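You operate a simulated robot arm through the tools that you are given. There is no shell and no other tool. Be economical: measure what you need, move in short steps, check, and stop when the job is done.

You are at the controls of a simulated robot arm. One attempt, no reset.

Task
Wind 4 turns of thread on the carbon block beside the winder, then stand it in the grey box.
Fine: the thread lever goes on to wind and off again before the block comes out. Set down upright: carbon block.

The check looks at the end state, three seconds after you hand in, the way a careful person would. Anything else that was tipped, shoved, dropped, spilled or broken makes it a failure.

Robot
A 6-joint arm with a two-finger gripper, fixed in place. Base frame: the origin is at the foot of the arm, x ahead of it, y to its left, z up; the work surface is at about z = 780. Units: mm, degrees, N and s.
With the tool pointing down near the work surface it reaches from about 300 to 740 mm from the base axis. Its first joint turns from -166.0 to 166.0 degrees. Payload 1.57 kg.
The TCP is the grasp point between the finger pads, 21 mm short of the fingertips. In the tool frame z runs along the fingers and y along their closing line. Largest opening 70 mm; the body of the gripper starts 50 mm behind the TCP.
Orientation is told as [roll, pitch, yaw] about the base's x, y, z axes, in that order, counted from this pose: with the fingers straight down and closing along the base's y, the tool's x points along the base's -x, its y along +y and its z along -z.

Tools
- The arm moves only by the tool servo_tool. Its arguments are lists of equal length, an entry for each row: "delta_pos": the shift along the tool's x, y, z in m, a list of three; "dr": the turn, a rotation vector about the tool's x, y, z in degrees, a list of three; "claw": the finger opening in m, from 0 to 0.07. In form: {"delta_pos": [[x, y, z], ...], "dr": [[rx, ry, rz], ...], "claw": [claw, ...]}. A call has 1 to 12 rows; each row shifts and turns the commanded pose from where the row before left it, along the tool's axes as they then stand. Rows are played at 5 a second. More than 50 mm and 8.6 degrees between two rows, or a gripper value outside its range, and nothing of the call is played. A pose out of reach is approached as far as the arm can. The call stops where the force on the tool passes 70 N (or 10 N more than at its start, if that is more) or the arm is blocked; 0.2 s more then pass. The fingers move at their own pace and stop on an object; they squeeze with about 30 N. The grip force told is the motor's: it shows also when the fingers shut on nothing. Time passes only in rows, and 0.2 s behind the last, so rows that do not move let the fingers close. The reply holds the time, the measured pose of the TCP, the force on the tool along the base axes, the opening and the grip force, in the units named above and with some noise, with the torque about the TCP (base axes, N m) and any sound that the robot's microphone picked up.
- Cameras (640 x 400 px; columns grow to the right, rows downward): "scene" is fixed at [399.6, 497.5, 1449.9]; the picture's right is [-0.93, -0.37, 0.00], its down [-0.24, 0.59, -0.77] and it looks along [0.29, -0.72, -0.63] (base axes); focal length 226 px, centre (320, 200). "wrist" rides on the gripper at [79, 4, -81] in the tool frame; the picture's right is [-0.05, 1.00, 0.00], its down [-0.67, -0.04, -0.74] and it looks along [-0.74, -0.04, 0.67] (tool axes); focal length 256 px, centre (320, 200). There is no depth. A picture from a camera that has moved, and an enlarged one, comes with that camera's place and axes in the base frame and with its lens.
- camera(camera): a new picture of that camera. No time passes.
- close_up(camera, box): a new picture of the part [left, top, right, bottom] of that camera's present view, enlarged. No time passes.
- hand_in(): hands the job in; it is judged then, once.

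Go step by step. Nothing tells you positions but the pictures and the camera data: compare them with the known pose of the tool, close in by small moves and look again before you grip or let go. The budget is 120 turns and 76 pictures, counting those below and the enlarged ones. Unless the task says otherwise, let go and move clear before handing in, and close with one line.

The tools are called by a JSON object that holds its "api" and its "payload". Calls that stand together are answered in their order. servo_tool: Moves the arm, as the interface text tells. Its arguments: {"type":"object","properties":{"delta_pos":{"type":"array"},"dr":{"type":"array"},"claw":{"type":"array"}},"required":["delta_pos","dr","claw"]} The other tools are called the same way: camera (camera) takes a picture; close_up (camera, box) takes an enlarged picture of a part of a camera's view; hand_in () hands the job in.

At the start:

```text
t: 0.0
tool_pos: [392.5, 85.9, 1280.9]
orientation: [-0.2, 0.0, 0.0]
force: [-0.4, 0.5, 0.1]
ft_torque: [0.01, 0.0, 0.02]
gripper_width: 70.0
grip_force: 0.0
```

scene: 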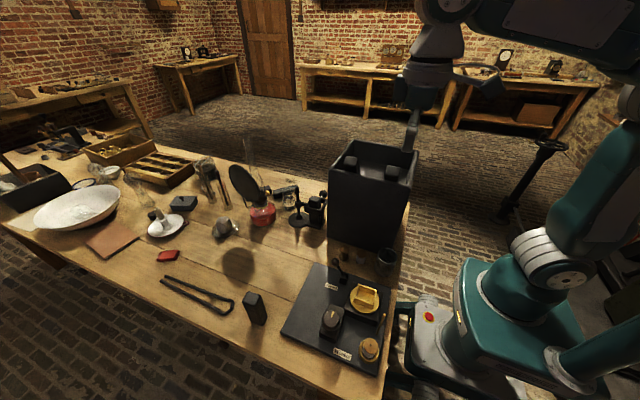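
wrist: 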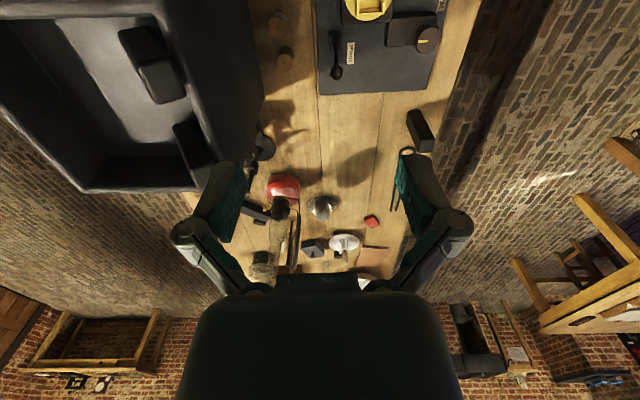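

I see a winder board (dark plate with a yellow cradle, a lever, a knob) and a dark block next to it. I'll enlarge the pictures to identify the parts.

{"api": "close_up", "payload": {"camera": "scene", "box": [230, 240, 410, 380]}}

{"api": "close_up", "payload": {"camera": "wrist", "box": [240, 0, 480, 150]}}

{"api": "close_up", "payload": {"camera": "scene", "box": [190, 120, 430, 280]}}

```text
2.86 times, centred on (320, 310) of scene
camera zoom: at [399.6, 497.5, 1449.9], right [-0.93, -0.37, 0.0], down [-0.24, 0.59, -0.77], along [0.29, -0.72, -0.63], focal length 644 px, centre (320, -114)
```

zoom: 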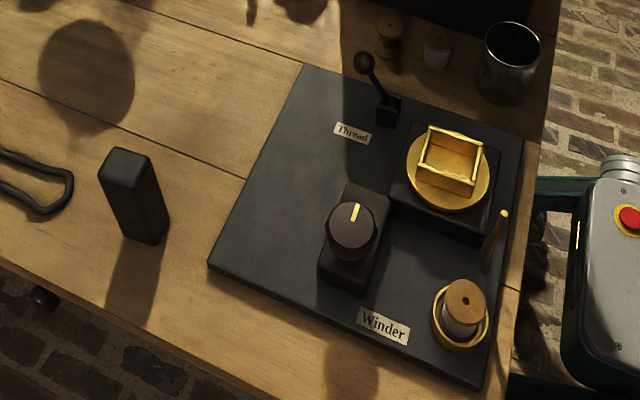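

```text
2.67 times, centred on (360, 75) of wrist
camera zoom: at [314.0, 91.6, 1362.5], right [0.05, 1.0, 0.0], down [0.67, -0.03, 0.74], along [0.74, -0.04, -0.67], focal length 683 px, centre (213, 533)
```

zoom: 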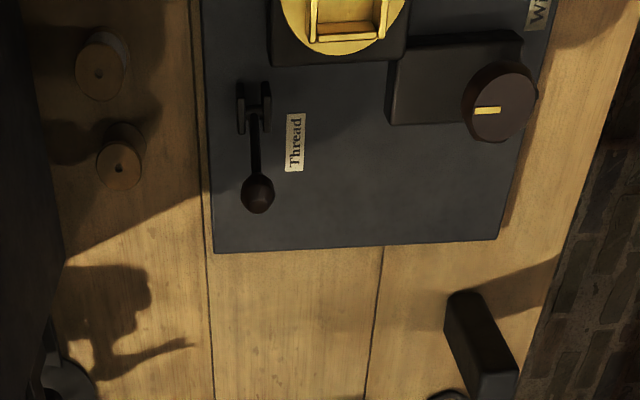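

```text
2.50 times, centred on (310, 200) of scene
camera zoom: at [399.6, 497.5, 1449.9], right [-0.93, -0.37, 0.0], down [-0.24, 0.59, -0.77], along [0.29, -0.72, -0.63], focal length 564 px, centre (345, 200)
```

zoom: 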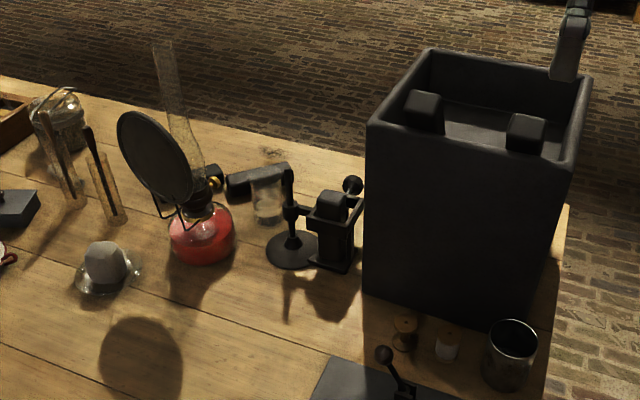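

The grey box is tall (rim about z=1080), around x 355-595, y -75 to -310, with two blocks already in it. I'll move above it and tilt to look inside.

{"api": "servo_tool", "payload": {"delta_pos": [[-0.008, -0.046, 0], [-0.008, -0.046, 0], [-0.008, -0.046, 0], [-0.008, -0.046, 0], [-0.008, -0.046, 0], [-0.008, -0.046, 0], [0, 0, 0], [0, 0, 0], [0, 0, 0], [0, 0, 0], [0, 0, 0]], "dr": [[0, 0, 0], [0, 0, 0], [0, 0, 0], [0, 0, 0], [0, 0, 0], [0, 0, 0], [0, 8, 0], [0, 8, 0], [0, 8, 0], [0, 8, 0], [0, 8, 0]], "claw": [0.07, 0.07, 0.07, 0.07, 0.07, 0.07, 0.07, 0.07, 0.07, 0.07, 0.07]}}

{"api": "camera", "payload": {"camera": "wrist"}}

```text
t: 2.4
tool_pos: [379.0, -186.0, 1154.3]
orientation: [-0.1, 39.9, -0.1]
force: [0.1, -0.6, -0.7]
ft_torque: [-0.02, -0.01, 0.01]
gripper_width: 69.7
grip_force: 0.1
out of reach, approached as far as the arm can: row 8, 9, 10, 11
```

```text
70 pictures are left
camera wrist: at [371.0, -180.1, 1266.6], right [0.04, 1.0, -0.04], down [0.99, -0.03, 0.14], along [0.14, -0.04, -0.99], focal length 256 px, centre (320, 200)
```

wrist: 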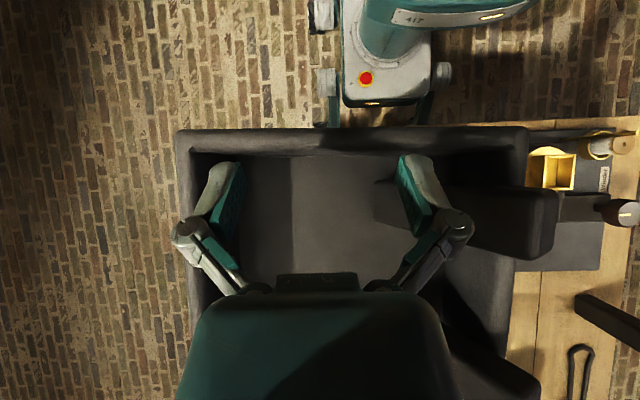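

The view into the box is partly blocked. I'll enlarge both views of the two inner items.

{"api": "close_up", "payload": {"camera": "scene", "box": [320, 120, 430, 190]}}

{"api": "close_up", "payload": {"camera": "wrist", "box": [340, 120, 640, 400]}}

```text
5.71 times, centred on (375, 155) of scene
camera zoom: at [399.6, 497.5, 1449.9], right [-0.93, -0.37, 0.0], down [-0.24, 0.59, -0.77], along [0.29, -0.72, -0.63], focal length 1289 px, centre (6, 457)
```

zoom: 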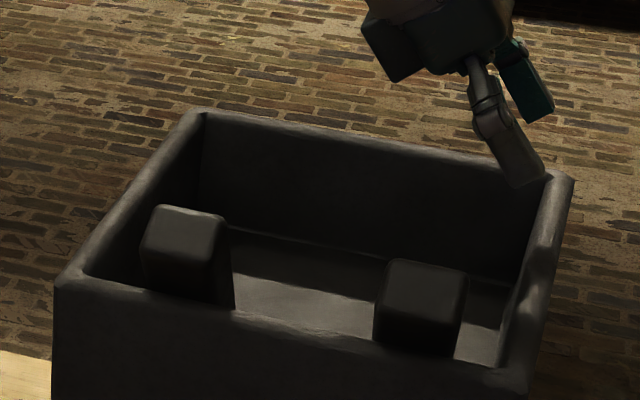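

```text
1.43 times, centred on (490, 260) of wrist
camera zoom: at [371.0, -180.1, 1266.6], right [0.04, 1.0, -0.04], down [0.99, -0.03, 0.14], along [0.14, -0.04, -0.99], focal length 366 px, centre (77, 114)
```

zoom: 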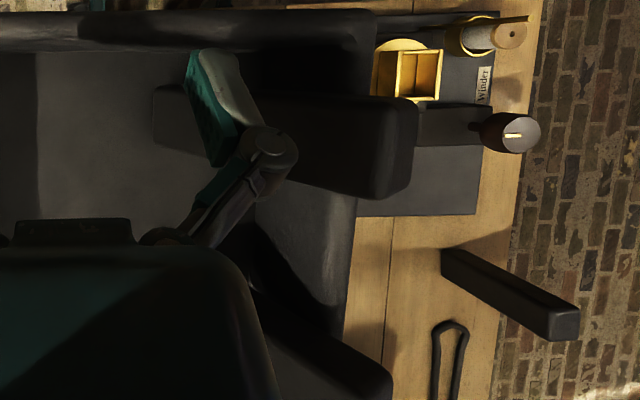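

The box floor appears to be at about z=1010, with two blocks standing near its +y wall, so its middle is free. I'll untilt now and look at the winder.

{"api": "servo_tool", "payload": {"delta_pos": [[0, 0, 0], [0, 0, 0], [0, 0, 0], [0, 0, 0], [0, 0, 0], [0.015, 0.049, 0], [0.015, 0.049, 0], [0.015, 0.049, 0], [0.015, 0.049, 0], [0.015, 0.049, 0], [0.015, 0.049, 0], [0.015, 0.046, 0]], "dr": [[0, -8, 0], [0, -8, 0], [0, -8, 0], [0, -8, 0], [0, -8, 0], [0, 0, 0], [0, 0, 0], [0, 0, 0], [0, 0, 0], [0, 0, 0], [0, 0, 0], [0, 0, 0]], "claw": [0.07, 0.07, 0.07, 0.07, 0.07, 0.07, 0.07, 0.07, 0.07, 0.07, 0.07, 0.07]}}

{"api": "camera", "payload": {"camera": "wrist"}}

```text
refused: row 6 steps farther than a row can; nothing moved
```

```text
67 pictures are left
camera wrist: at [371.0, -180.1, 1266.6], right [0.04, 1.0, -0.04], down [0.99, -0.03, 0.14], along [0.14, -0.04, -0.99], focal length 256 px, centre (320, 200)
```

wrist: 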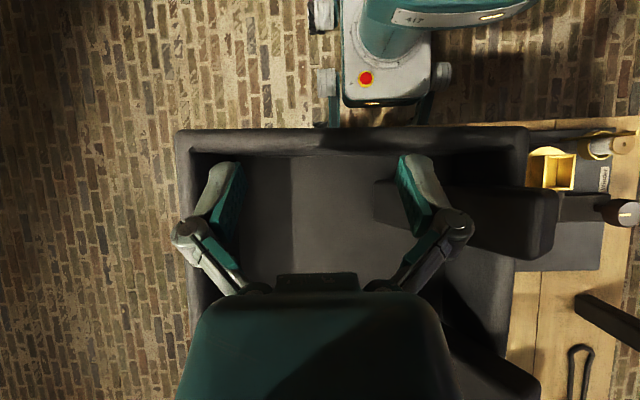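

The move was refused because it stepped too far, so I'll redo it with smaller rows.

{"api": "servo_tool", "payload": {"delta_pos": [[0, 0, 0], [0, 0, 0], [0, 0, 0], [0, 0, 0], [0, 0, 0]], "dr": [[0, -8, 0], [0, -8, 0], [0, -8, 0], [0, -8, 0], [0, -8, 0]], "claw": [0.07, 0.07, 0.07, 0.07, 0.07]}}

```text
t: 3.6
tool_pos: [379.9, -184.9, 1154.4]
orientation: [0.0, 0.0, 0.0]
force: [-0.1, -0.3, -0.7]
ft_torque: [0.03, -0.01, -0.02]
gripper_width: 70.0
grip_force: 0.0
```

The tool is vertical again. I'll raise it and look into the box before moving on.

{"api": "servo_tool", "payload": {"delta_pos": [[0.0, 0.02, -0.04], [0.02, 0.04, -0.02], [0.02, 0.04, -0.02], [0.0, 0, 0]], "dr": [[0, 0, 0], [0, 0, 0], [0, 0, 0], [0, 0, 0]], "claw": [0.07, 0.07, 0.07, 0.07]}}

{"api": "camera", "payload": {"camera": "wrist"}}

```text
t: 4.6
tool_pos: [339.3, -84.2, 1234.6]
orientation: [0.0, 0.0, -0.1]
force: [-0.8, 0.5, 0.4]
ft_torque: [-0.01, 0.0, -0.02]
gripper_width: 70.0
grip_force: 0.1
```

```text
66 pictures are left
camera wrist: at [260.6, -79.3, 1315.7], right [0.05, 1.0, 0.0], down [0.67, -0.04, 0.74], along [0.74, -0.04, -0.67], focal length 256 px, centre (320, 200)
```

wrist: 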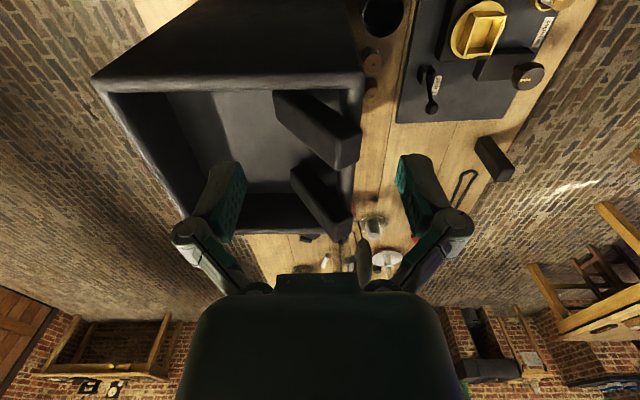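

Two blocks lean against the box's +y wall, and the floor toward -y is free. Next I'll look at the winder up close.

{"api": "servo_tool", "payload": {"delta_pos": [[0, 0.049, 0], [0, 0.049, 0], [0, 0.049, 0], [0, 0.049, 0], [0, 0.049, 0], [0.007, 0, 0.04], [0.007, 0, 0.04], [0.006, 0, 0.03], [0, 0, 0]], "dr": [[0, 0, 0], [0, 0, 0], [0, 0, 0], [0, 0, 0], [0, 0, 0], [0, 0, 0], [0, 0, 0], [0, 0, 0], [0, 0, 0]], "claw": [0.07, 0.07, 0.07, 0.07, 0.07, 0.07, 0.07, 0.07, 0.07]}}

{"api": "camera", "payload": {"camera": "wrist"}}

```text
t: 6.6
tool_pos: [320.2, 159.3, 1124.1]
orientation: [-0.1, 0.0, 0.0]
force: [0.7, -0.5, 0.6]
ft_torque: [0.01, 0.02, 0.02]
gripper_width: 70.2
grip_force: 0.1
```

```text
65 pictures are left
camera wrist: at [240.4, 165.4, 1203.9], right [0.05, 1.0, 0.0], down [0.67, -0.03, 0.74], along [0.74, -0.04, -0.67], focal length 256 px, centre (320, 200)
```

wrist: 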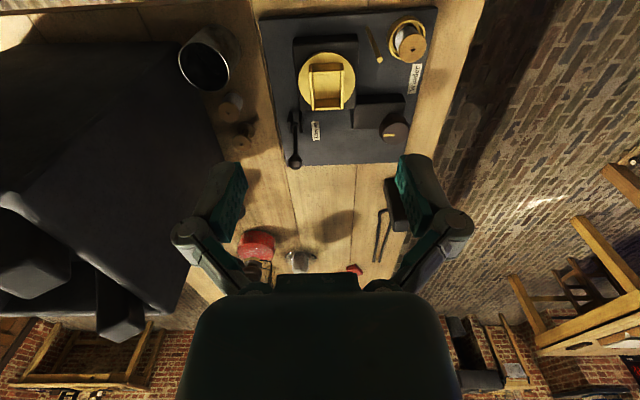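

{"api": "close_up", "payload": {"camera": "wrist", "box": [250, 0, 450, 125]}}

{"api": "close_up", "payload": {"camera": "wrist", "box": [260, 70, 440, 182]}}

{"api": "close_up", "payload": {"camera": "scene", "box": [310, 255, 400, 375]}}

```text
3.20 times, centred on (350, 62) of wrist
camera zoom: at [240.4, 165.4, 1203.9], right [0.05, 1.0, 0.0], down [0.67, -0.03, 0.74], along [0.74, -0.04, -0.67], focal length 819 px, centre (224, 640)
```

zoom: 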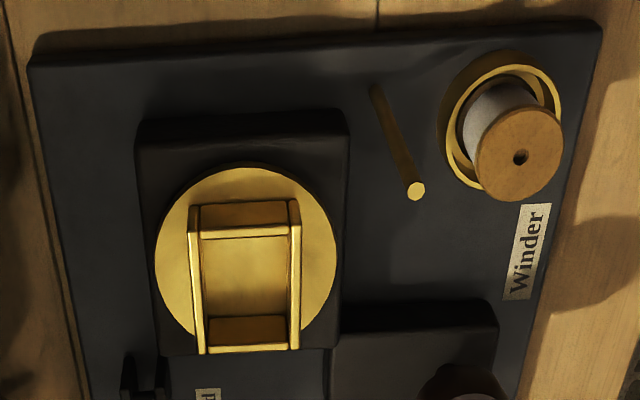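

```text
3.56 times, centred on (350, 126) of wrist
camera zoom: at [240.4, 165.4, 1203.9], right [0.05, 1.0, 0.0], down [0.67, -0.03, 0.74], along [0.74, -0.04, -0.67], focal length 910 px, centre (213, 463)
```

zoom: 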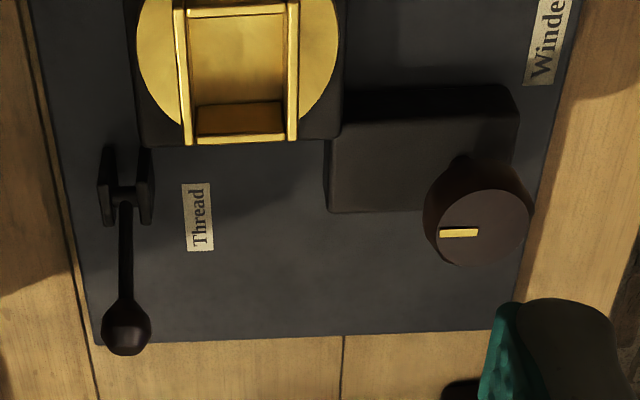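

```text
3.33 times, centred on (355, 315) of scene
camera zoom: at [399.6, 497.5, 1449.9], right [-0.93, -0.37, 0.0], down [-0.24, 0.59, -0.77], along [0.29, -0.72, -0.63], focal length 752 px, centre (203, -183)
```

zoom: 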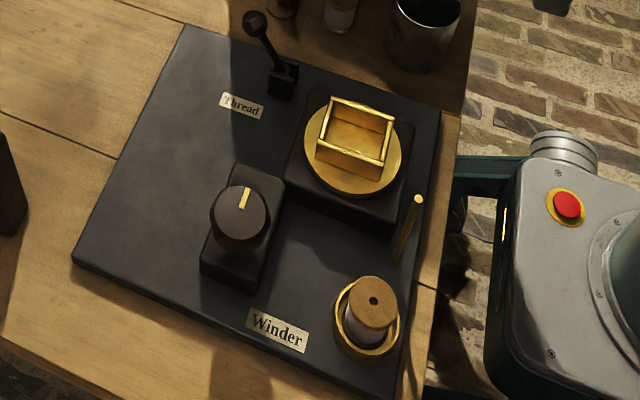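

The socket centre looks to be around (399,164), rim z≈862. The lever ball is at about (505,110,885) and leans toward +x, and the knob is at about (462,262,870). Now I'll approach the block for a closer look.

{"api": "servo_tool", "payload": {"delta_pos": [[-0.04, 0.022, -0.0], [-0.04, 0.022, 0.02], [-0.04, 0.022, 0.02], [-0.04, 0.022, 0.02], [-0.04, 0.022, 0.02], [-0.04, 0.022, 0.02], [0, 0, 0]], "dr": [[0, 0, 0], [0, 0, 0], [0, 0, 0], [0, 0, 0], [0, 0, 0], [0, 0, 0], [0, 0, 0]], "claw": [0.07, 0.07, 0.07, 0.07, 0.07, 0.07, 0.07]}}

{"api": "camera", "payload": {"camera": "wrist"}}

```text
t: 8.2
tool_pos: [559.0, 292.0, 1023.9]
orientation: [0.0, 0.0, 0.0]
force: [-0.7, 0.5, -0.5]
ft_torque: [0.01, 0.02, 0.02]
gripper_width: 69.8
grip_force: 0.1
```

```text
61 pictures are left
camera wrist: at [480.5, 296.4, 1104.7], right [0.05, 1.0, 0.0], down [0.67, -0.04, 0.74], along [0.74, -0.04, -0.67], focal length 256 px, centre (320, 200)
```

wrist: 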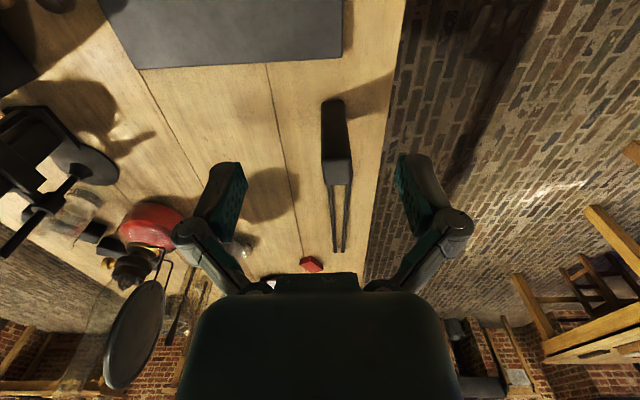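

{"api": "close_up", "payload": {"camera": "wrist", "box": [280, 80, 400, 200]}}

```text
3.33 times, centred on (340, 140) of wrist
camera zoom: at [480.5, 296.4, 1104.7], right [0.05, 1.0, 0.0], down [0.67, -0.04, 0.74], along [0.74, -0.04, -0.67], focal length 853 px, centre (253, 400)
```

zoom: 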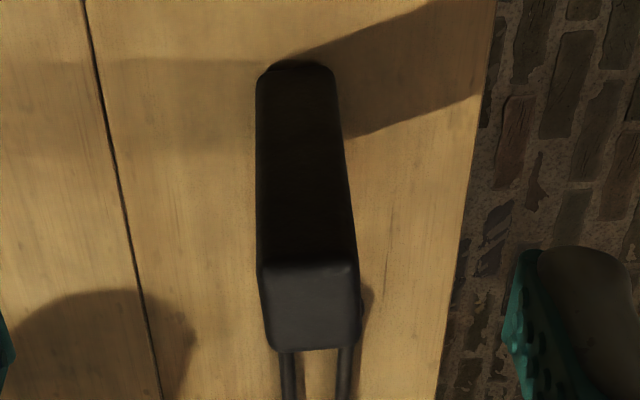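

The block is about 29 x 33 x 123 mm, centred near (660,305) with a yaw of about +4°. I'll move above it and align.

{"api": "servo_tool", "payload": {"delta_pos": [[-0.034, 0.0045, 0], [-0.034, 0.0045, 0], [-0.033, 0.0045, 0], [0, 0, 0.03], [0, 0, 0.03], [0, 0, 0]], "dr": [[0, 0, 0], [0, 0, 0], [0, 0, 0], [0, 0, -2], [0, 0, -2], [0, 0, 0]], "claw": [0.07, 0.07, 0.07, 0.07, 0.07, 0.07]}}

{"api": "camera", "payload": {"camera": "wrist"}}

{"api": "close_up", "payload": {"camera": "scene", "box": [200, 240, 310, 340]}}

```text
t: 9.6
tool_pos: [646.0, 301.1, 961.6]
orientation: [-0.2, 0.1, 4.1]
force: [0.9, 0.0, -0.9]
ft_torque: [-0.01, 0.02, 0.01]
gripper_width: 69.8
grip_force: 0.1
out of reach, approached as far as the arm can: row 3
```

```text
59 pictures are left
camera wrist: at [566.7, 301.2, 1043.3], right [-0.02, 1.0, 0.0], down [0.67, 0.01, 0.74], along [0.74, 0.01, -0.67], focal length 256 px, centre (320, 200)
```

wrist: 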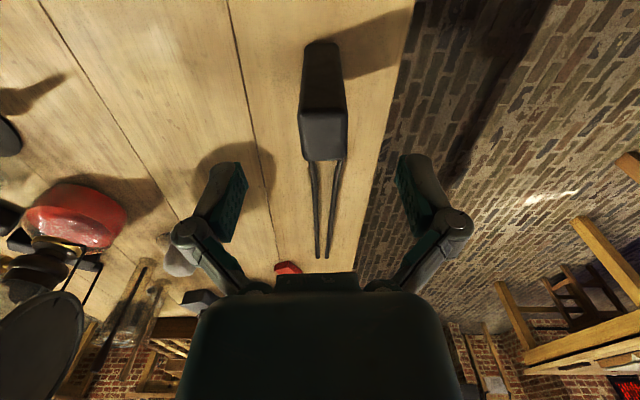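

```text
4.00 times, centred on (255, 290) of scene
camera zoom: at [399.6, 497.5, 1449.9], right [-0.93, -0.37, 0.0], down [-0.24, 0.59, -0.77], along [0.29, -0.72, -0.63], focal length 902 px, centre (580, -160)
```

zoom: 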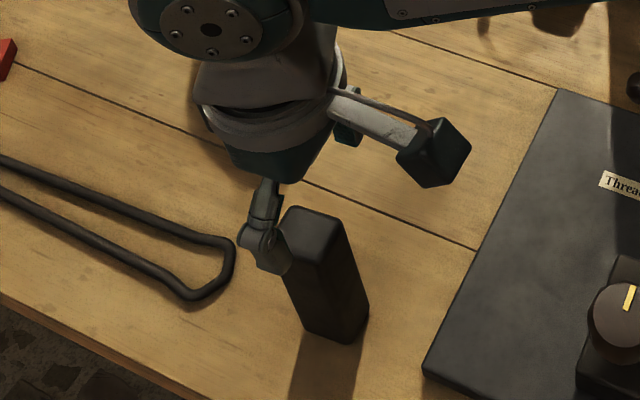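

The block is centred near (661.5,304.7), with its top at z≈904. I'll descend while moving the last 15 mm forward.

{"api": "servo_tool", "payload": {"delta_pos": [[0, 0.0024, 0.03], [-0.008, 0, 0.03], [-0.0077, 0, 0.025], [0, 0, 0]], "dr": [[0, 0, 0], [0, 0, 0], [0, 0, 0], [0, 0, 0]], "claw": [0.07, 0.07, 0.07, 0.07]}}

{"api": "camera", "payload": {"camera": "wrist"}}

{"api": "close_up", "payload": {"camera": "scene", "box": [200, 240, 310, 340]}}

```text
t: 10.6
tool_pos: [661.4, 306.1, 876.4]
orientation: [-0.1, -0.1, 4.1]
force: [0.0, 0.5, 1.1]
ft_torque: [0.0, 0.03, 0.04]
gripper_width: 70.2
grip_force: 0.1
```

```text
57 pictures are left
camera wrist: at [582.3, 305.6, 958.3], right [-0.02, 1.0, 0.0], down [0.67, 0.01, 0.74], along [0.74, 0.01, -0.67], focal length 256 px, centre (320, 200)
```

wrist: 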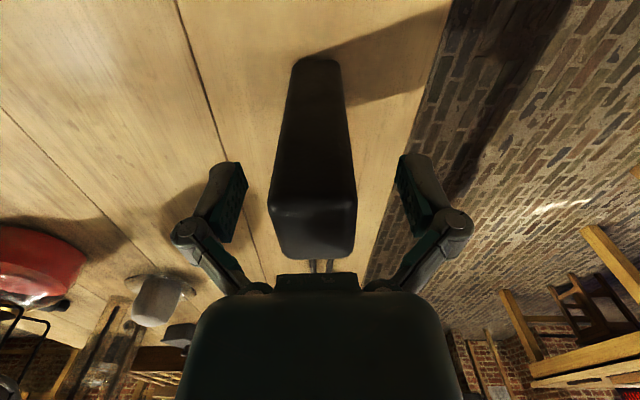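

```text
4.00 times, centred on (255, 290) of scene
camera zoom: at [399.6, 497.5, 1449.9], right [-0.93, -0.37, 0.0], down [-0.24, 0.59, -0.77], along [0.29, -0.72, -0.63], focal length 902 px, centre (580, -160)
```

zoom: 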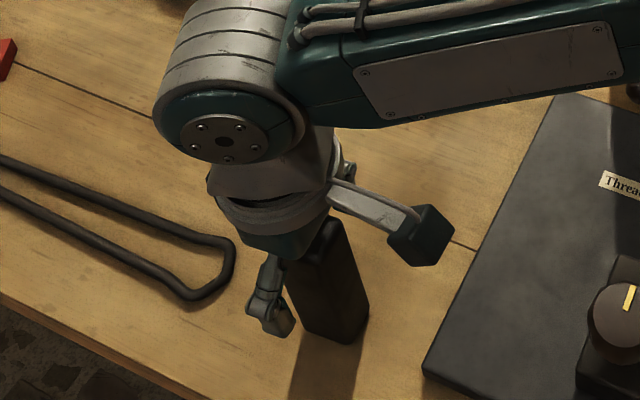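

The block sits about 3 mm toward -y from the finger centre. I'll shift and then close.

{"api": "servo_tool", "payload": {"delta_pos": [[0, -0.003, 0], [0, 0, 0], [0, 0, 0], [0, 0, 0], [0, 0, 0]], "dr": [[0, 0, 0], [0, 0, 0], [0, 0, 0], [0, 0, 0], [0, 0, 0]], "claw": [0.07, 0.036, 0.02, 0.02, 0.02]}}

```text
t: 11.8
tool_pos: [660.6, 303.2, 878.8]
orientation: [0.0, -0.1, 4.0]
force: [-0.1, 1.2, 12.2]
ft_torque: [0.0, -0.01, 0.04]
gripper_width: 31.9
grip_force: 29.9
```

Gripped at 31.9 mm. I'll lift while drawing back toward the base.

{"api": "servo_tool", "payload": {"delta_pos": [[0, 0, -0.02], [0.005, 0, -0.035], [0.02, 0, -0.035], [0.02, 0, -0.035], [0.02, 0, -0.03], [0, 0, 0]], "dr": [[0, 0, 0], [0, 0, 0], [0, 0, 0], [0, 0, 0], [0, 0, 0], [0, 0, 0]], "claw": [0.02, 0.02, 0.02, 0.02, 0.02, 0.02]}}

{"api": "close_up", "payload": {"camera": "scene", "box": [200, 200, 360, 340]}}

```text
t: 13.2
tool_pos: [595.9, 297.1, 1032.2]
orientation: [-0.1, 0.1, 4.0]
force: [-1.0, -0.8, -1.6]
ft_torque: [0.0, 0.02, 0.02]
gripper_width: 31.9
grip_force: 30.7
```

```text
2.86 times, centred on (280, 270) of scene
camera zoom: at [399.6, 497.5, 1449.9], right [-0.93, -0.37, 0.0], down [-0.24, 0.59, -0.77], along [0.29, -0.72, -0.63], focal length 644 px, centre (434, 0)
```

zoom: 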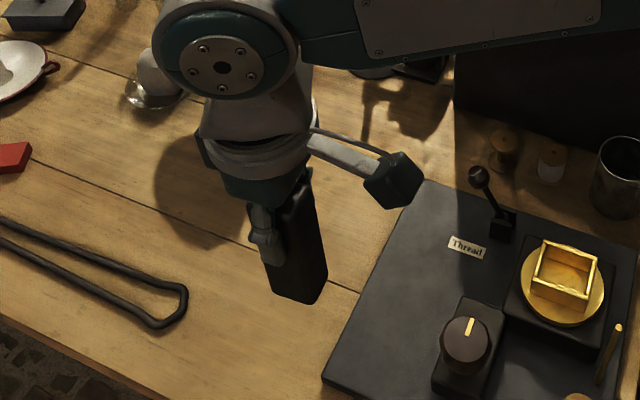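

The block is held cleanly. I'll carry it above the socket.

{"api": "servo_tool", "payload": {"delta_pos": [[0.0343, -0.0198, 0], [0.0343, -0.0198, 0], [0.0343, -0.0198, 0], [0.0343, -0.0198, 0], [0.0343, -0.0198, 0], [0.0343, -0.0198, 0], [0, 0, 0]], "dr": [[0, 0, 0], [0, 0, 0], [0, 0, 0], [0, 0, 0], [0, 0, 0], [0, 0, 0], [0, 0, 2.5]], "claw": [0.02, 0.02, 0.02, 0.02, 0.02, 0.02, 0.02]}}

{"api": "close_up", "payload": {"camera": "wrist", "box": [200, 0, 440, 240]}}

{"api": "close_up", "payload": {"camera": "scene", "box": [300, 220, 410, 340]}}

```text
t: 14.8
tool_pos: [399.0, 165.6, 1031.5]
orientation: [-0.1, 0.0, 1.4]
force: [1.1, -0.2, -2.3]
ft_torque: [0.04, 0.0, -0.01]
gripper_width: 31.5
grip_force: 29.7
```

```text
1.67 times, centred on (320, 120) of wrist
camera zoom: at [319.9, 168.9, 1113.4], right [0.03, 1.0, 0.0], down [0.67, -0.02, 0.74], along [0.74, -0.02, -0.67], focal length 427 px, centre (320, 333)
```

zoom: 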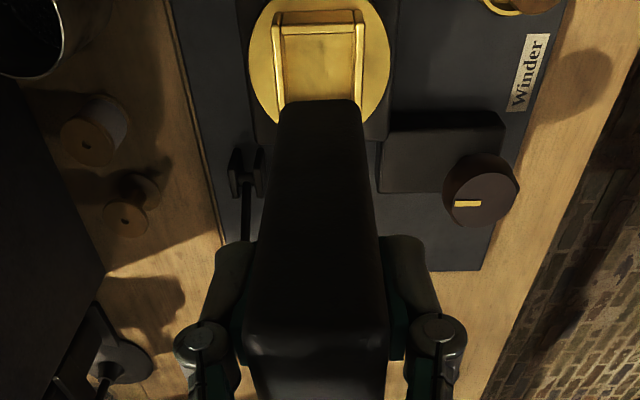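

```text
3.33 times, centred on (355, 280) of scene
camera zoom: at [399.6, 497.5, 1449.9], right [-0.93, -0.37, 0.0], down [-0.24, 0.59, -0.77], along [0.29, -0.72, -0.63], focal length 752 px, centre (203, -67)
```

zoom: 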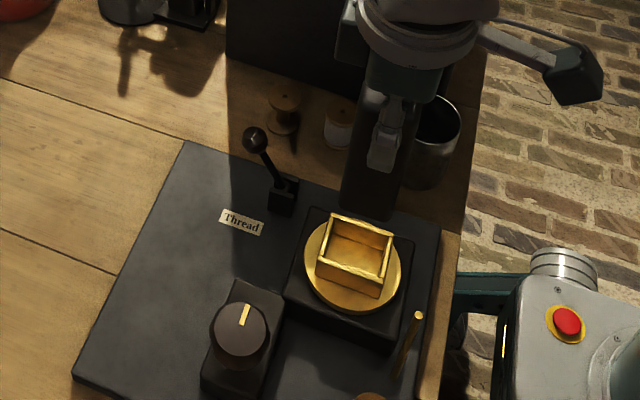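

The block is nearly over the socket. I'll lower it to just above the rim and look closely.

{"api": "servo_tool", "payload": {"delta_pos": [[0, 0, 0.03], [0, 0, 0.018], [0, 0, 0]], "dr": [[0, 0, 0], [0, 0, -1], [0, 0, 0]], "claw": [0.02, 0.02, 0.02]}}

{"api": "close_up", "payload": {"camera": "wrist", "box": [260, 0, 380, 90]}}

{"api": "close_up", "payload": {"camera": "scene", "box": [330, 240, 390, 310]}}

```text
t: 15.6
tool_pos: [398.8, 164.8, 984.1]
orientation: [-0.1, 0.0, 2.7]
force: [0.3, 0.2, -2.9]
ft_torque: [0.0, 0.02, 0.0]
gripper_width: 31.7
grip_force: 30.0
```

```text
4.44 times, centred on (320, 45) of wrist
camera zoom: at [320.0, 166.6, 1064.8], right [0.01, 1.0, 0.0], down [0.67, -0.01, 0.74], along [0.74, -0.01, -0.67], focal length 1138 px, centre (320, 889)
```

zoom: 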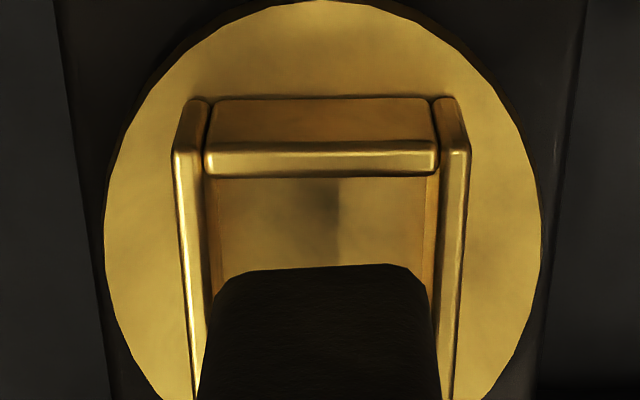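

```text
5.71 times, centred on (360, 275) of scene
camera zoom: at [399.6, 497.5, 1449.9], right [-0.93, -0.37, 0.0], down [-0.24, 0.59, -0.77], along [0.29, -0.72, -0.63], focal length 1289 px, centre (91, -229)
```

zoom: 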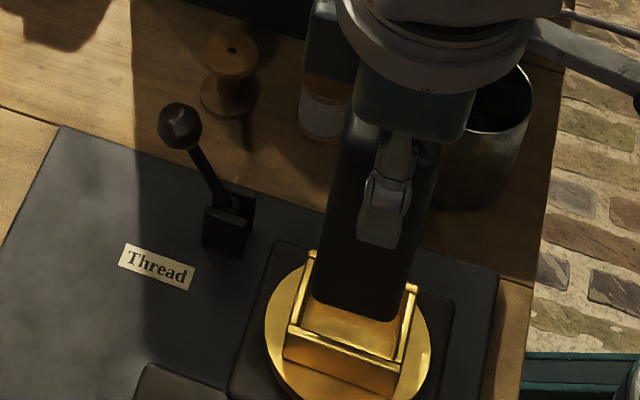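

The block is centred over the socket with about 2 mm of clearance in y and more in x. I'll lower it gently.

{"api": "servo_tool", "payload": {"delta_pos": [[0, 0, 0.012], [0, 0, 0.01], [0, 0, 0.008], [0, 0, 0.005], [0, 0, 0]], "dr": [[0, 0, 0], [0, 0, 0], [0, 0, 0], [0, 0, 0], [0, 0, 0]], "claw": [0.02, 0.02, 0.02, 0.02, 0.02]}}

{"api": "close_up", "payload": {"camera": "scene", "box": [330, 240, 390, 310]}}

```text
t: 16.8
tool_pos: [398.0, 165.4, 949.4]
orientation: [-0.1, -0.1, 2.5]
force: [-7.1, 1.9, 21.7]
ft_torque: [0.01, -0.06, -0.01]
gripper_width: 31.9
grip_force: 29.8
```

```text
5.71 times, centred on (360, 275) of scene
camera zoom: at [399.6, 497.5, 1449.9], right [-0.93, -0.37, 0.0], down [-0.24, 0.59, -0.77], along [0.29, -0.72, -0.63], focal length 1289 px, centre (91, -229)
```

zoom: 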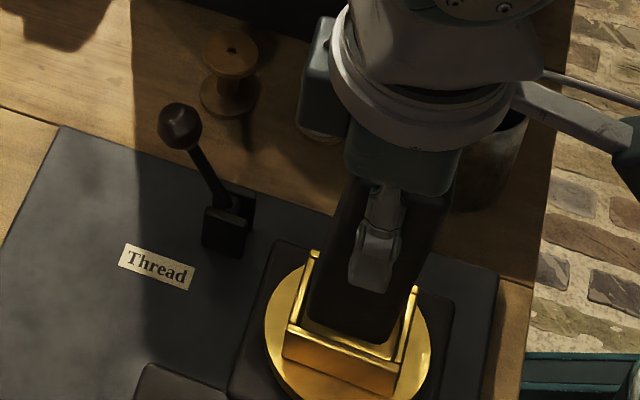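

It touched something at z=949. I'll check whether the block is on the socket floor or on an edge.

{"api": "close_up", "payload": {"camera": "wrist", "box": [250, 0, 390, 100]}}

{"api": "close_up", "payload": {"camera": "scene", "box": [345, 265, 385, 310]}}

```text
4.00 times, centred on (320, 50) of wrist
camera zoom: at [318.9, 166.7, 1030.7], right [0.01, 1.0, 0.0], down [0.67, -0.01, 0.75], along [0.75, -0.01, -0.67], focal length 1024 px, centre (320, 800)
```

zoom: 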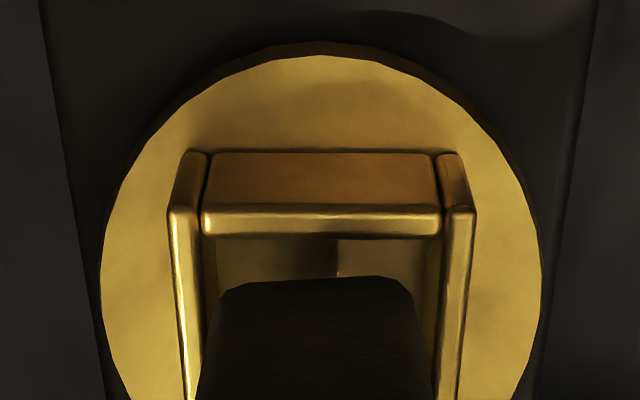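

```text
8.89 times, centred on (365, 288) of scene
camera zoom: at [399.6, 497.5, 1449.9], right [-0.93, -0.37, 0.0], down [-0.24, 0.59, -0.77], along [0.29, -0.72, -0.63], focal length 2005 px, centre (-80, -578)
```

zoom: 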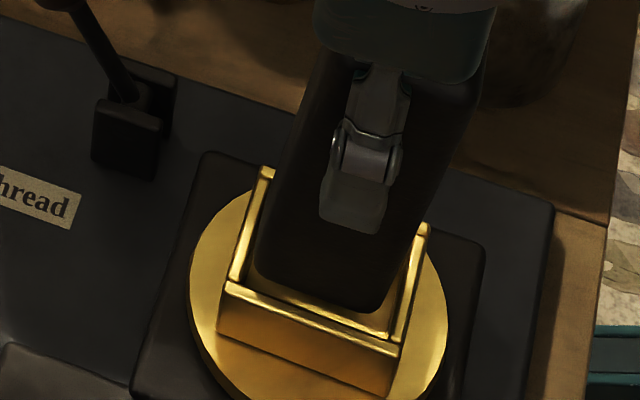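

The block appears to be resting on the far (+x) rim (rim z≈861, block bottom ≈865) and has slid up a little in the grip. I'll lift, shift 3.5 mm toward the base, and check again.

{"api": "servo_tool", "payload": {"delta_pos": [[0, 0, -0.01], [0.0035, 0, 0], [0, 0, 0]], "dr": [[0, 0, 0], [0, 0, 0], [0, 0, 0]], "claw": [0.02, 0.02, 0.02]}}

{"api": "close_up", "payload": {"camera": "wrist", "box": [250, 0, 390, 100]}}

{"api": "close_up", "payload": {"camera": "scene", "box": [345, 265, 385, 310]}}

```text
t: 17.6
tool_pos: [396.0, 164.9, 959.9]
orientation: [-0.1, -0.1, 2.5]
force: [0.9, 0.4, -2.8]
ft_torque: [0.01, 0.01, 0.02]
gripper_width: 31.7
grip_force: 30.1
```

```text
4.00 times, centred on (320, 50) of wrist
camera zoom: at [316.6, 166.5, 1040.3], right [0.01, 1.0, 0.0], down [0.67, -0.01, 0.74], along [0.74, -0.01, -0.67], focal length 1024 px, centre (320, 800)
```

zoom: 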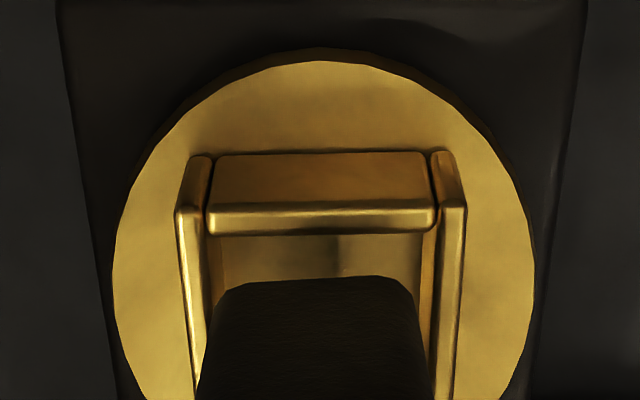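

```text
8.89 times, centred on (365, 288) of scene
camera zoom: at [399.6, 497.5, 1449.9], right [-0.93, -0.37, 0.0], down [-0.24, 0.59, -0.77], along [0.29, -0.72, -0.63], focal length 2005 px, centre (-80, -578)
```

zoom: 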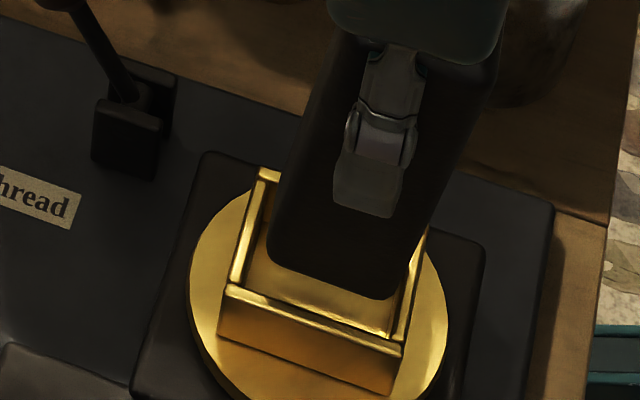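

The block's bottom still clears the rim by about 14 mm, and its yaw is off by about 2.5°. I'll correct the yaw and descend slowly.

{"api": "servo_tool", "payload": {"delta_pos": [[0, 0, 0], [0, 0, 0.008], [0, 0, 0.006], [0, 0, 0.005], [0, 0, 0]], "dr": [[0, 0, 2.5], [0, 0, 0], [0, 0, 0], [0, 0, 0], [0, 0, 0]], "claw": [0.02, 0.02, 0.02, 0.02, 0.02]}}

{"api": "close_up", "payload": {"camera": "wrist", "box": [250, 0, 390, 100]}}

{"api": "close_up", "payload": {"camera": "scene", "box": [345, 265, 385, 310]}}

```text
t: 18.8
tool_pos: [396.0, 165.4, 941.2]
orientation: [0.0, 0.0, 0.0]
force: [-0.4, 0.3, -3.1]
ft_torque: [0.0, 0.03, -0.01]
gripper_width: 31.5
grip_force: 30.0
```

```text
4.00 times, centred on (320, 50) of wrist
camera zoom: at [316.5, 170.4, 1021.2], right [0.05, 1.0, 0.0], down [0.67, -0.03, 0.74], along [0.74, -0.04, -0.67], focal length 1024 px, centre (320, 800)
```

zoom: 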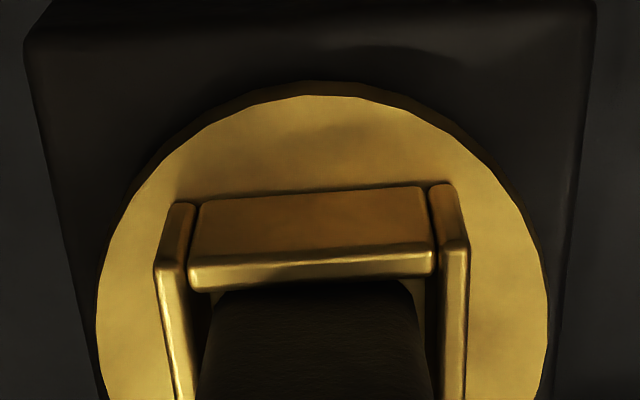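

```text
8.89 times, centred on (365, 288) of scene
camera zoom: at [399.6, 497.5, 1449.9], right [-0.93, -0.37, 0.0], down [-0.24, 0.59, -0.77], along [0.29, -0.72, -0.63], focal length 2005 px, centre (-80, -578)
```

zoom: 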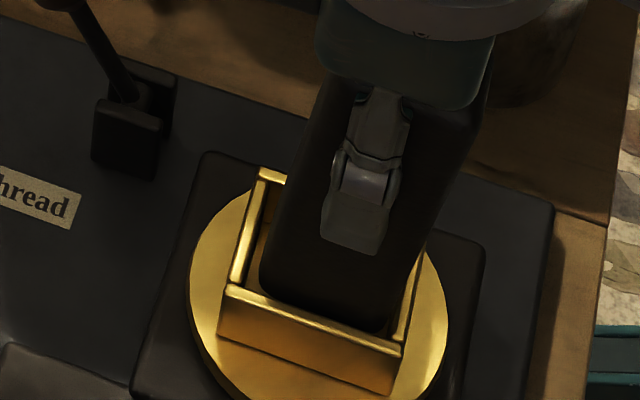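

The bottom is now inside the socket with no contact. I'll continue slowly down to the floor.

{"api": "servo_tool", "payload": {"delta_pos": [[0, 0, 0.005], [0, 0, 0.004], [0, 0, 0.003], [0, 0, 0]], "dr": [[0, 0, 0], [0, 0, 0], [0, 0, 0], [0, 0, 0]], "claw": [0.02, 0.02, 0.02, 0.02]}}

```text
t: 19.8
tool_pos: [396.3, 164.7, 929.5]
orientation: [0.0, 0.0, 0.0]
force: [2.1, 0.0, -1.8]
ft_torque: [-0.04, -0.06, -0.02]
gripper_width: 31.7
grip_force: 29.7
```

{"api": "servo_tool", "payload": {"delta_pos": [[0, 0, 0.003], [0, 0, 0.002], [0, 0, 0]], "dr": [[0, 0, 0], [0, 0, 0], [0, 0, 0]], "claw": [0.02, 0.02, 0.02]}}

{"api": "close_up", "payload": {"camera": "scene", "box": [345, 265, 385, 310]}}

```text
t: 20.6
tool_pos: [396.3, 164.7, 923.7]
orientation: [0.1, -0.3, 0.0]
force: [7.6, -1.0, 22.2]
ft_torque: [-0.08, -0.18, 0.01]
gripper_width: 31.8
grip_force: 29.7
```

```text
8.89 times, centred on (365, 288) of scene
camera zoom: at [399.6, 497.5, 1449.9], right [-0.93, -0.37, 0.0], down [-0.24, 0.59, -0.77], along [0.29, -0.72, -0.63], focal length 2005 px, centre (-80, -578)
```

zoom: 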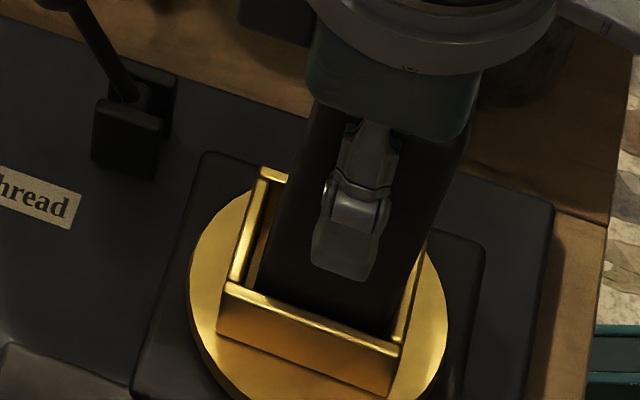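

The block rests on the socket floor. I'll release, rise straight up and look.

{"api": "servo_tool", "payload": {"delta_pos": [[0, 0, -0.001], [0, 0, 0], [0, 0, 0], [0, 0, -0.04], [0, 0, -0.04], [0, 0, -0.04], [0, 0, 0]], "dr": [[0, 0, 0], [0, 0, 0], [0, 0, 0], [0, 0, 0], [0, 0, 0], [0, 0, 0], [0, 0, 0]], "claw": [0.03, 0.05, 0.06, 0.06, 0.06, 0.06, 0.06]}}

{"api": "close_up", "payload": {"camera": "scene", "box": [310, 230, 410, 370]}}

{"api": "close_up", "payload": {"camera": "wrist", "box": [220, 0, 460, 200]}}

```text
t: 22.2
tool_pos: [394.5, 165.8, 1042.7]
orientation: [-0.1, 0.0, 0.0]
force: [0.5, 0.7, -0.4]
ft_torque: [0.01, 0.01, 0.01]
gripper_width: 60.1
grip_force: 0.0
```

```text
2.86 times, centred on (360, 300) of scene
camera zoom: at [399.6, 497.5, 1449.9], right [-0.93, -0.37, 0.0], down [-0.24, 0.59, -0.77], along [0.29, -0.72, -0.63], focal length 644 px, centre (206, -86)
```

zoom: 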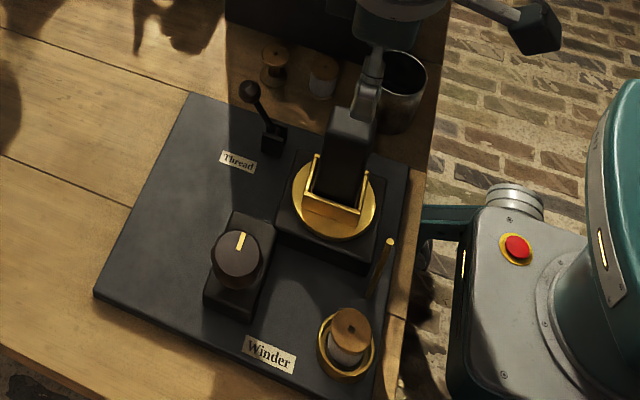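

```text
2.00 times, centred on (340, 100) of wrist
camera zoom: at [315.7, 170.9, 1124.5], right [0.05, 1.0, 0.0], down [0.67, -0.03, 0.74], along [0.74, -0.04, -0.67], focal length 512 px, centre (280, 400)
```

zoom: 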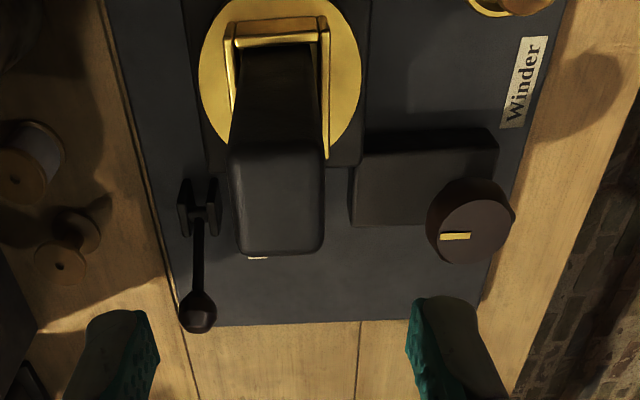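

The block stands in the socket. For the lever I'll go above its ball and yaw the tool +90° so the open fingers straddle it along x.

{"api": "servo_tool", "payload": {"delta_pos": [[-0.037, -0.018, 0], [-0.037, -0.018, 0], [-0.036, -0.019, 0], [0, 0, 0], [0, 0, 0], [0, 0, 0], [0, 0, 0], [0, 0, 0], [0, 0, 0], [0, 0, 0], [0, 0, 0], [0, 0, 0]], "dr": [[0, 0, 0], [0, 0, 0], [0, 0, 0], [0, 0, -8.5], [0, 0, -8.5], [0, 0, -8.5], [0, 0, -8.5], [0, 0, -8.5], [0, 0, -8.5], [0, 0, -8.5], [0, 0, -8.5], [0, 0, -8.5]], "claw": [0.06, 0.06, 0.06, 0.06, 0.06, 0.06, 0.06, 0.06, 0.06, 0.06, 0.06, 0.06]}}

{"api": "servo_tool", "payload": {"delta_pos": [[0, 0, 0], [0, 0, 0], [0, 0, 0.03], [0, 0, 0.03], [0, 0, 0]], "dr": [[0, 0, -7], [0, 0, -6.5], [0, 0, 0], [0, 0, 0], [0, 0, 0]], "claw": [0.06, 0.06, 0.06, 0.06, 0.06]}}

{"api": "camera", "payload": {"camera": "wrist"}}

{"api": "close_up", "payload": {"camera": "scene", "box": [290, 200, 410, 320]}}

```text
t: 24.8
tool_pos: [506.4, 110.5, 1044.1]
orientation: [-0.1, 0.1, 76.7]
force: [0.1, -0.6, -0.4]
ft_torque: [0.0, 0.0, 0.0]
gripper_width: 59.9
grip_force: 0.0
```

```text
t: 26.0
tool_pos: [506.7, 109.5, 983.9]
orientation: [0.0, 0.0, 90.0]
force: [0.2, 0.4, 0.1]
ft_torque: [0.03, 0.01, 0.04]
gripper_width: 60.0
grip_force: 0.0
```

```text
40 pictures are left
camera wrist: at [502.8, 31.4, 1064.9], right [-1.0, 0.05, 0.0], down [0.04, 0.67, 0.74], along [0.04, 0.74, -0.67], focal length 256 px, centre (320, 200)
```

wrist: 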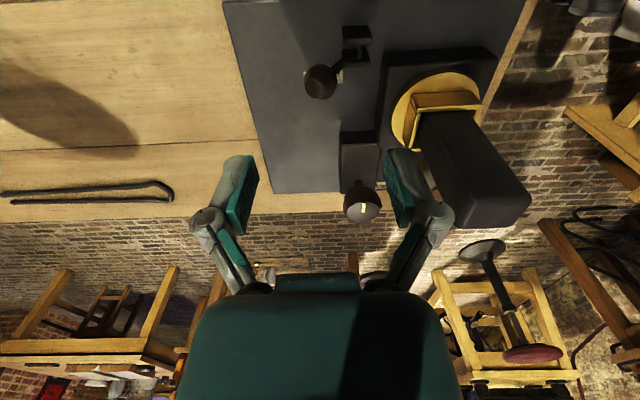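

```text
3.33 times, centred on (350, 260) of scene
camera zoom: at [399.6, 497.5, 1449.9], right [-0.93, -0.37, 0.0], down [-0.24, 0.59, -0.77], along [0.29, -0.72, -0.63], focal length 752 px, centre (220, 0)
```

zoom: 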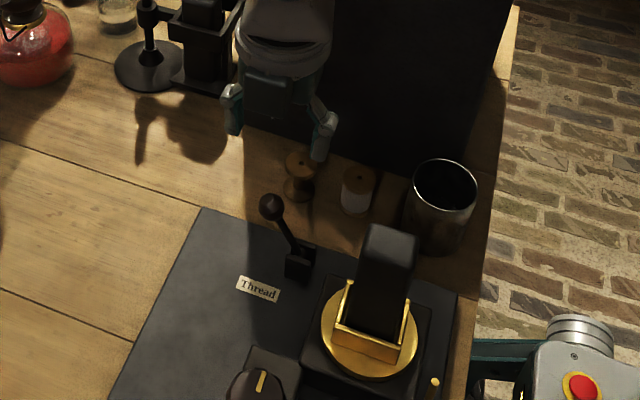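

The ball is at about (506,109,885), centred between the fingers. I'll descend to straddle it.

{"api": "servo_tool", "payload": {"delta_pos": [[0, 0, 0.03], [0, 0, 0.03], [0, 0, 0.026], [0, 0, 0]], "dr": [[0, 0, 0], [0, 0, 0], [0, 0, 0], [0, 0, 0]], "claw": [0.06, 0.06, 0.06, 0.06]}}

{"api": "camera", "payload": {"camera": "wrist"}}

{"api": "close_up", "payload": {"camera": "scene", "box": [290, 200, 410, 320]}}

```text
t: 27.0
tool_pos: [505.9, 109.2, 898.4]
orientation: [0.0, 0.1, 90.0]
force: [-0.9, 1.1, 0.2]
ft_torque: [0.01, 0.0, 0.01]
gripper_width: 59.9
grip_force: 0.0
```

```text
38 pictures are left
camera wrist: at [502.3, 31.9, 979.0], right [-1.0, 0.05, 0.0], down [0.04, 0.67, 0.74], along [0.04, 0.74, -0.67], focal length 256 px, centre (320, 200)
```

wrist: 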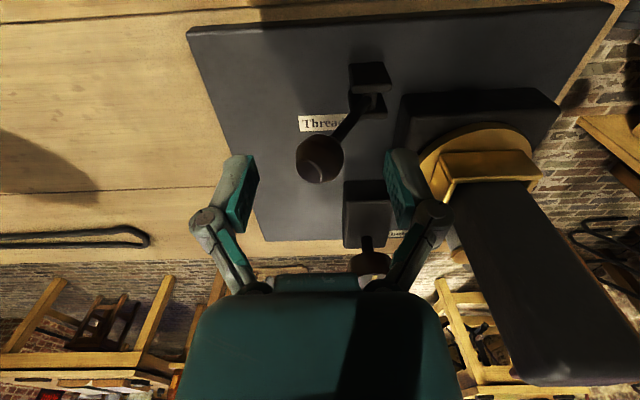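

```text
3.33 times, centred on (350, 260) of scene
camera zoom: at [399.6, 497.5, 1449.9], right [-0.93, -0.37, 0.0], down [-0.24, 0.59, -0.77], along [0.29, -0.72, -0.63], focal length 752 px, centre (220, 0)
```

zoom: 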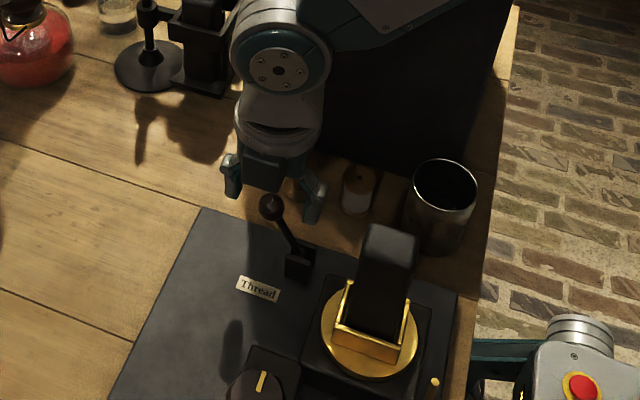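

The ball centre is at z≈880, between the fingers. I'll lower 14 mm more and push it toward the base (-x).

{"api": "servo_tool", "payload": {"delta_pos": [[-0.0015, 0, 0.014], [0, 0.012, 0], [0, 0.012, 0], [0, 0.012, 0], [0, 0.008, 0], [0, 0.008, 0], [0, 0, 0]], "dr": [[0, 0, 0], [0, 0, 0], [0, 0, 0], [0, 0, 0], [0, 0, 0], [0, 0, 0], [0, 0, 0]], "claw": [0.06, 0.06, 0.06, 0.06, 0.06, 0.06, 0.06]}}

{"api": "camera", "payload": {"camera": "wrist"}}

```text
t: 28.6
tool_pos: [453.4, 112.6, 883.1]
orientation: [0.0, 0.2, 90.0]
force: [-0.1, 0.0, 0.7]
ft_torque: [-0.01, 0.01, 0.04]
gripper_width: 60.0
grip_force: 0.0
```

```text
36 pictures are left
camera wrist: at [449.4, 33.2, 965.5], right [-1.0, 0.05, 0.0], down [0.04, 0.67, 0.74], along [0.04, 0.74, -0.67], focal length 256 px, centre (320, 200)
```

wrist: 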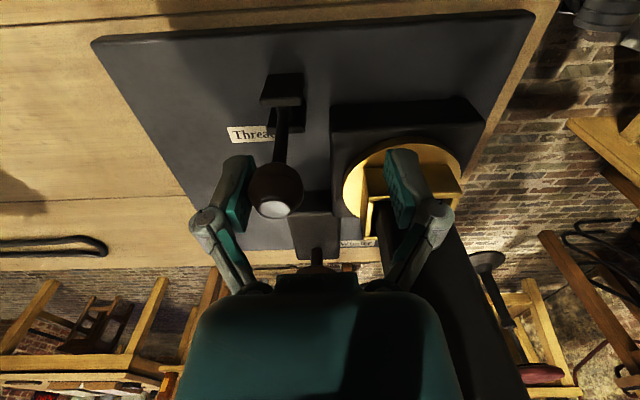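

The lever is following the finger. I'll push it the rest of the way over.

{"api": "servo_tool", "payload": {"delta_pos": [[0, 0.008, 0], [0, 0.008, 0], [0, 0.008, 0], [0, 0, 0]], "dr": [[0, 0, 0], [0, 0, 0], [0, 0, 0], [0, 0, 0]], "claw": [0.06, 0.06, 0.06, 0.06]}}

{"api": "camera", "payload": {"camera": "wrist"}}

```text
t: 29.6
tool_pos: [429.9, 110.8, 883.4]
orientation: [0.1, 0.2, 90.1]
force: [6.5, 0.5, -2.8]
ft_torque: [0.04, 0.06, 0.01]
gripper_width: 62.7
grip_force: 2.4
```

```text
35 pictures are left
camera wrist: at [426.0, 33.0, 965.6], right [-1.0, 0.05, 0.0], down [0.04, 0.67, 0.74], along [0.04, 0.74, -0.67], focal length 256 px, centre (320, 200)
```

wrist: 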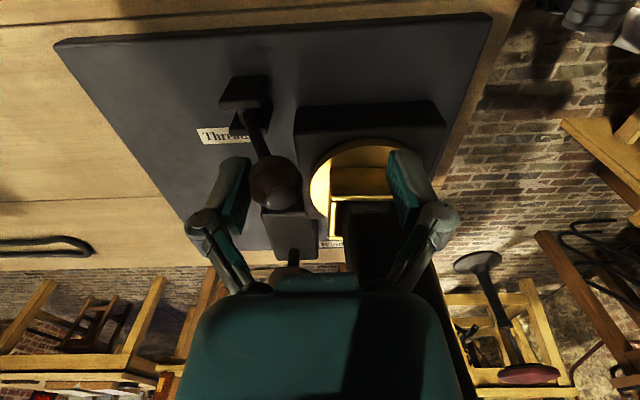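

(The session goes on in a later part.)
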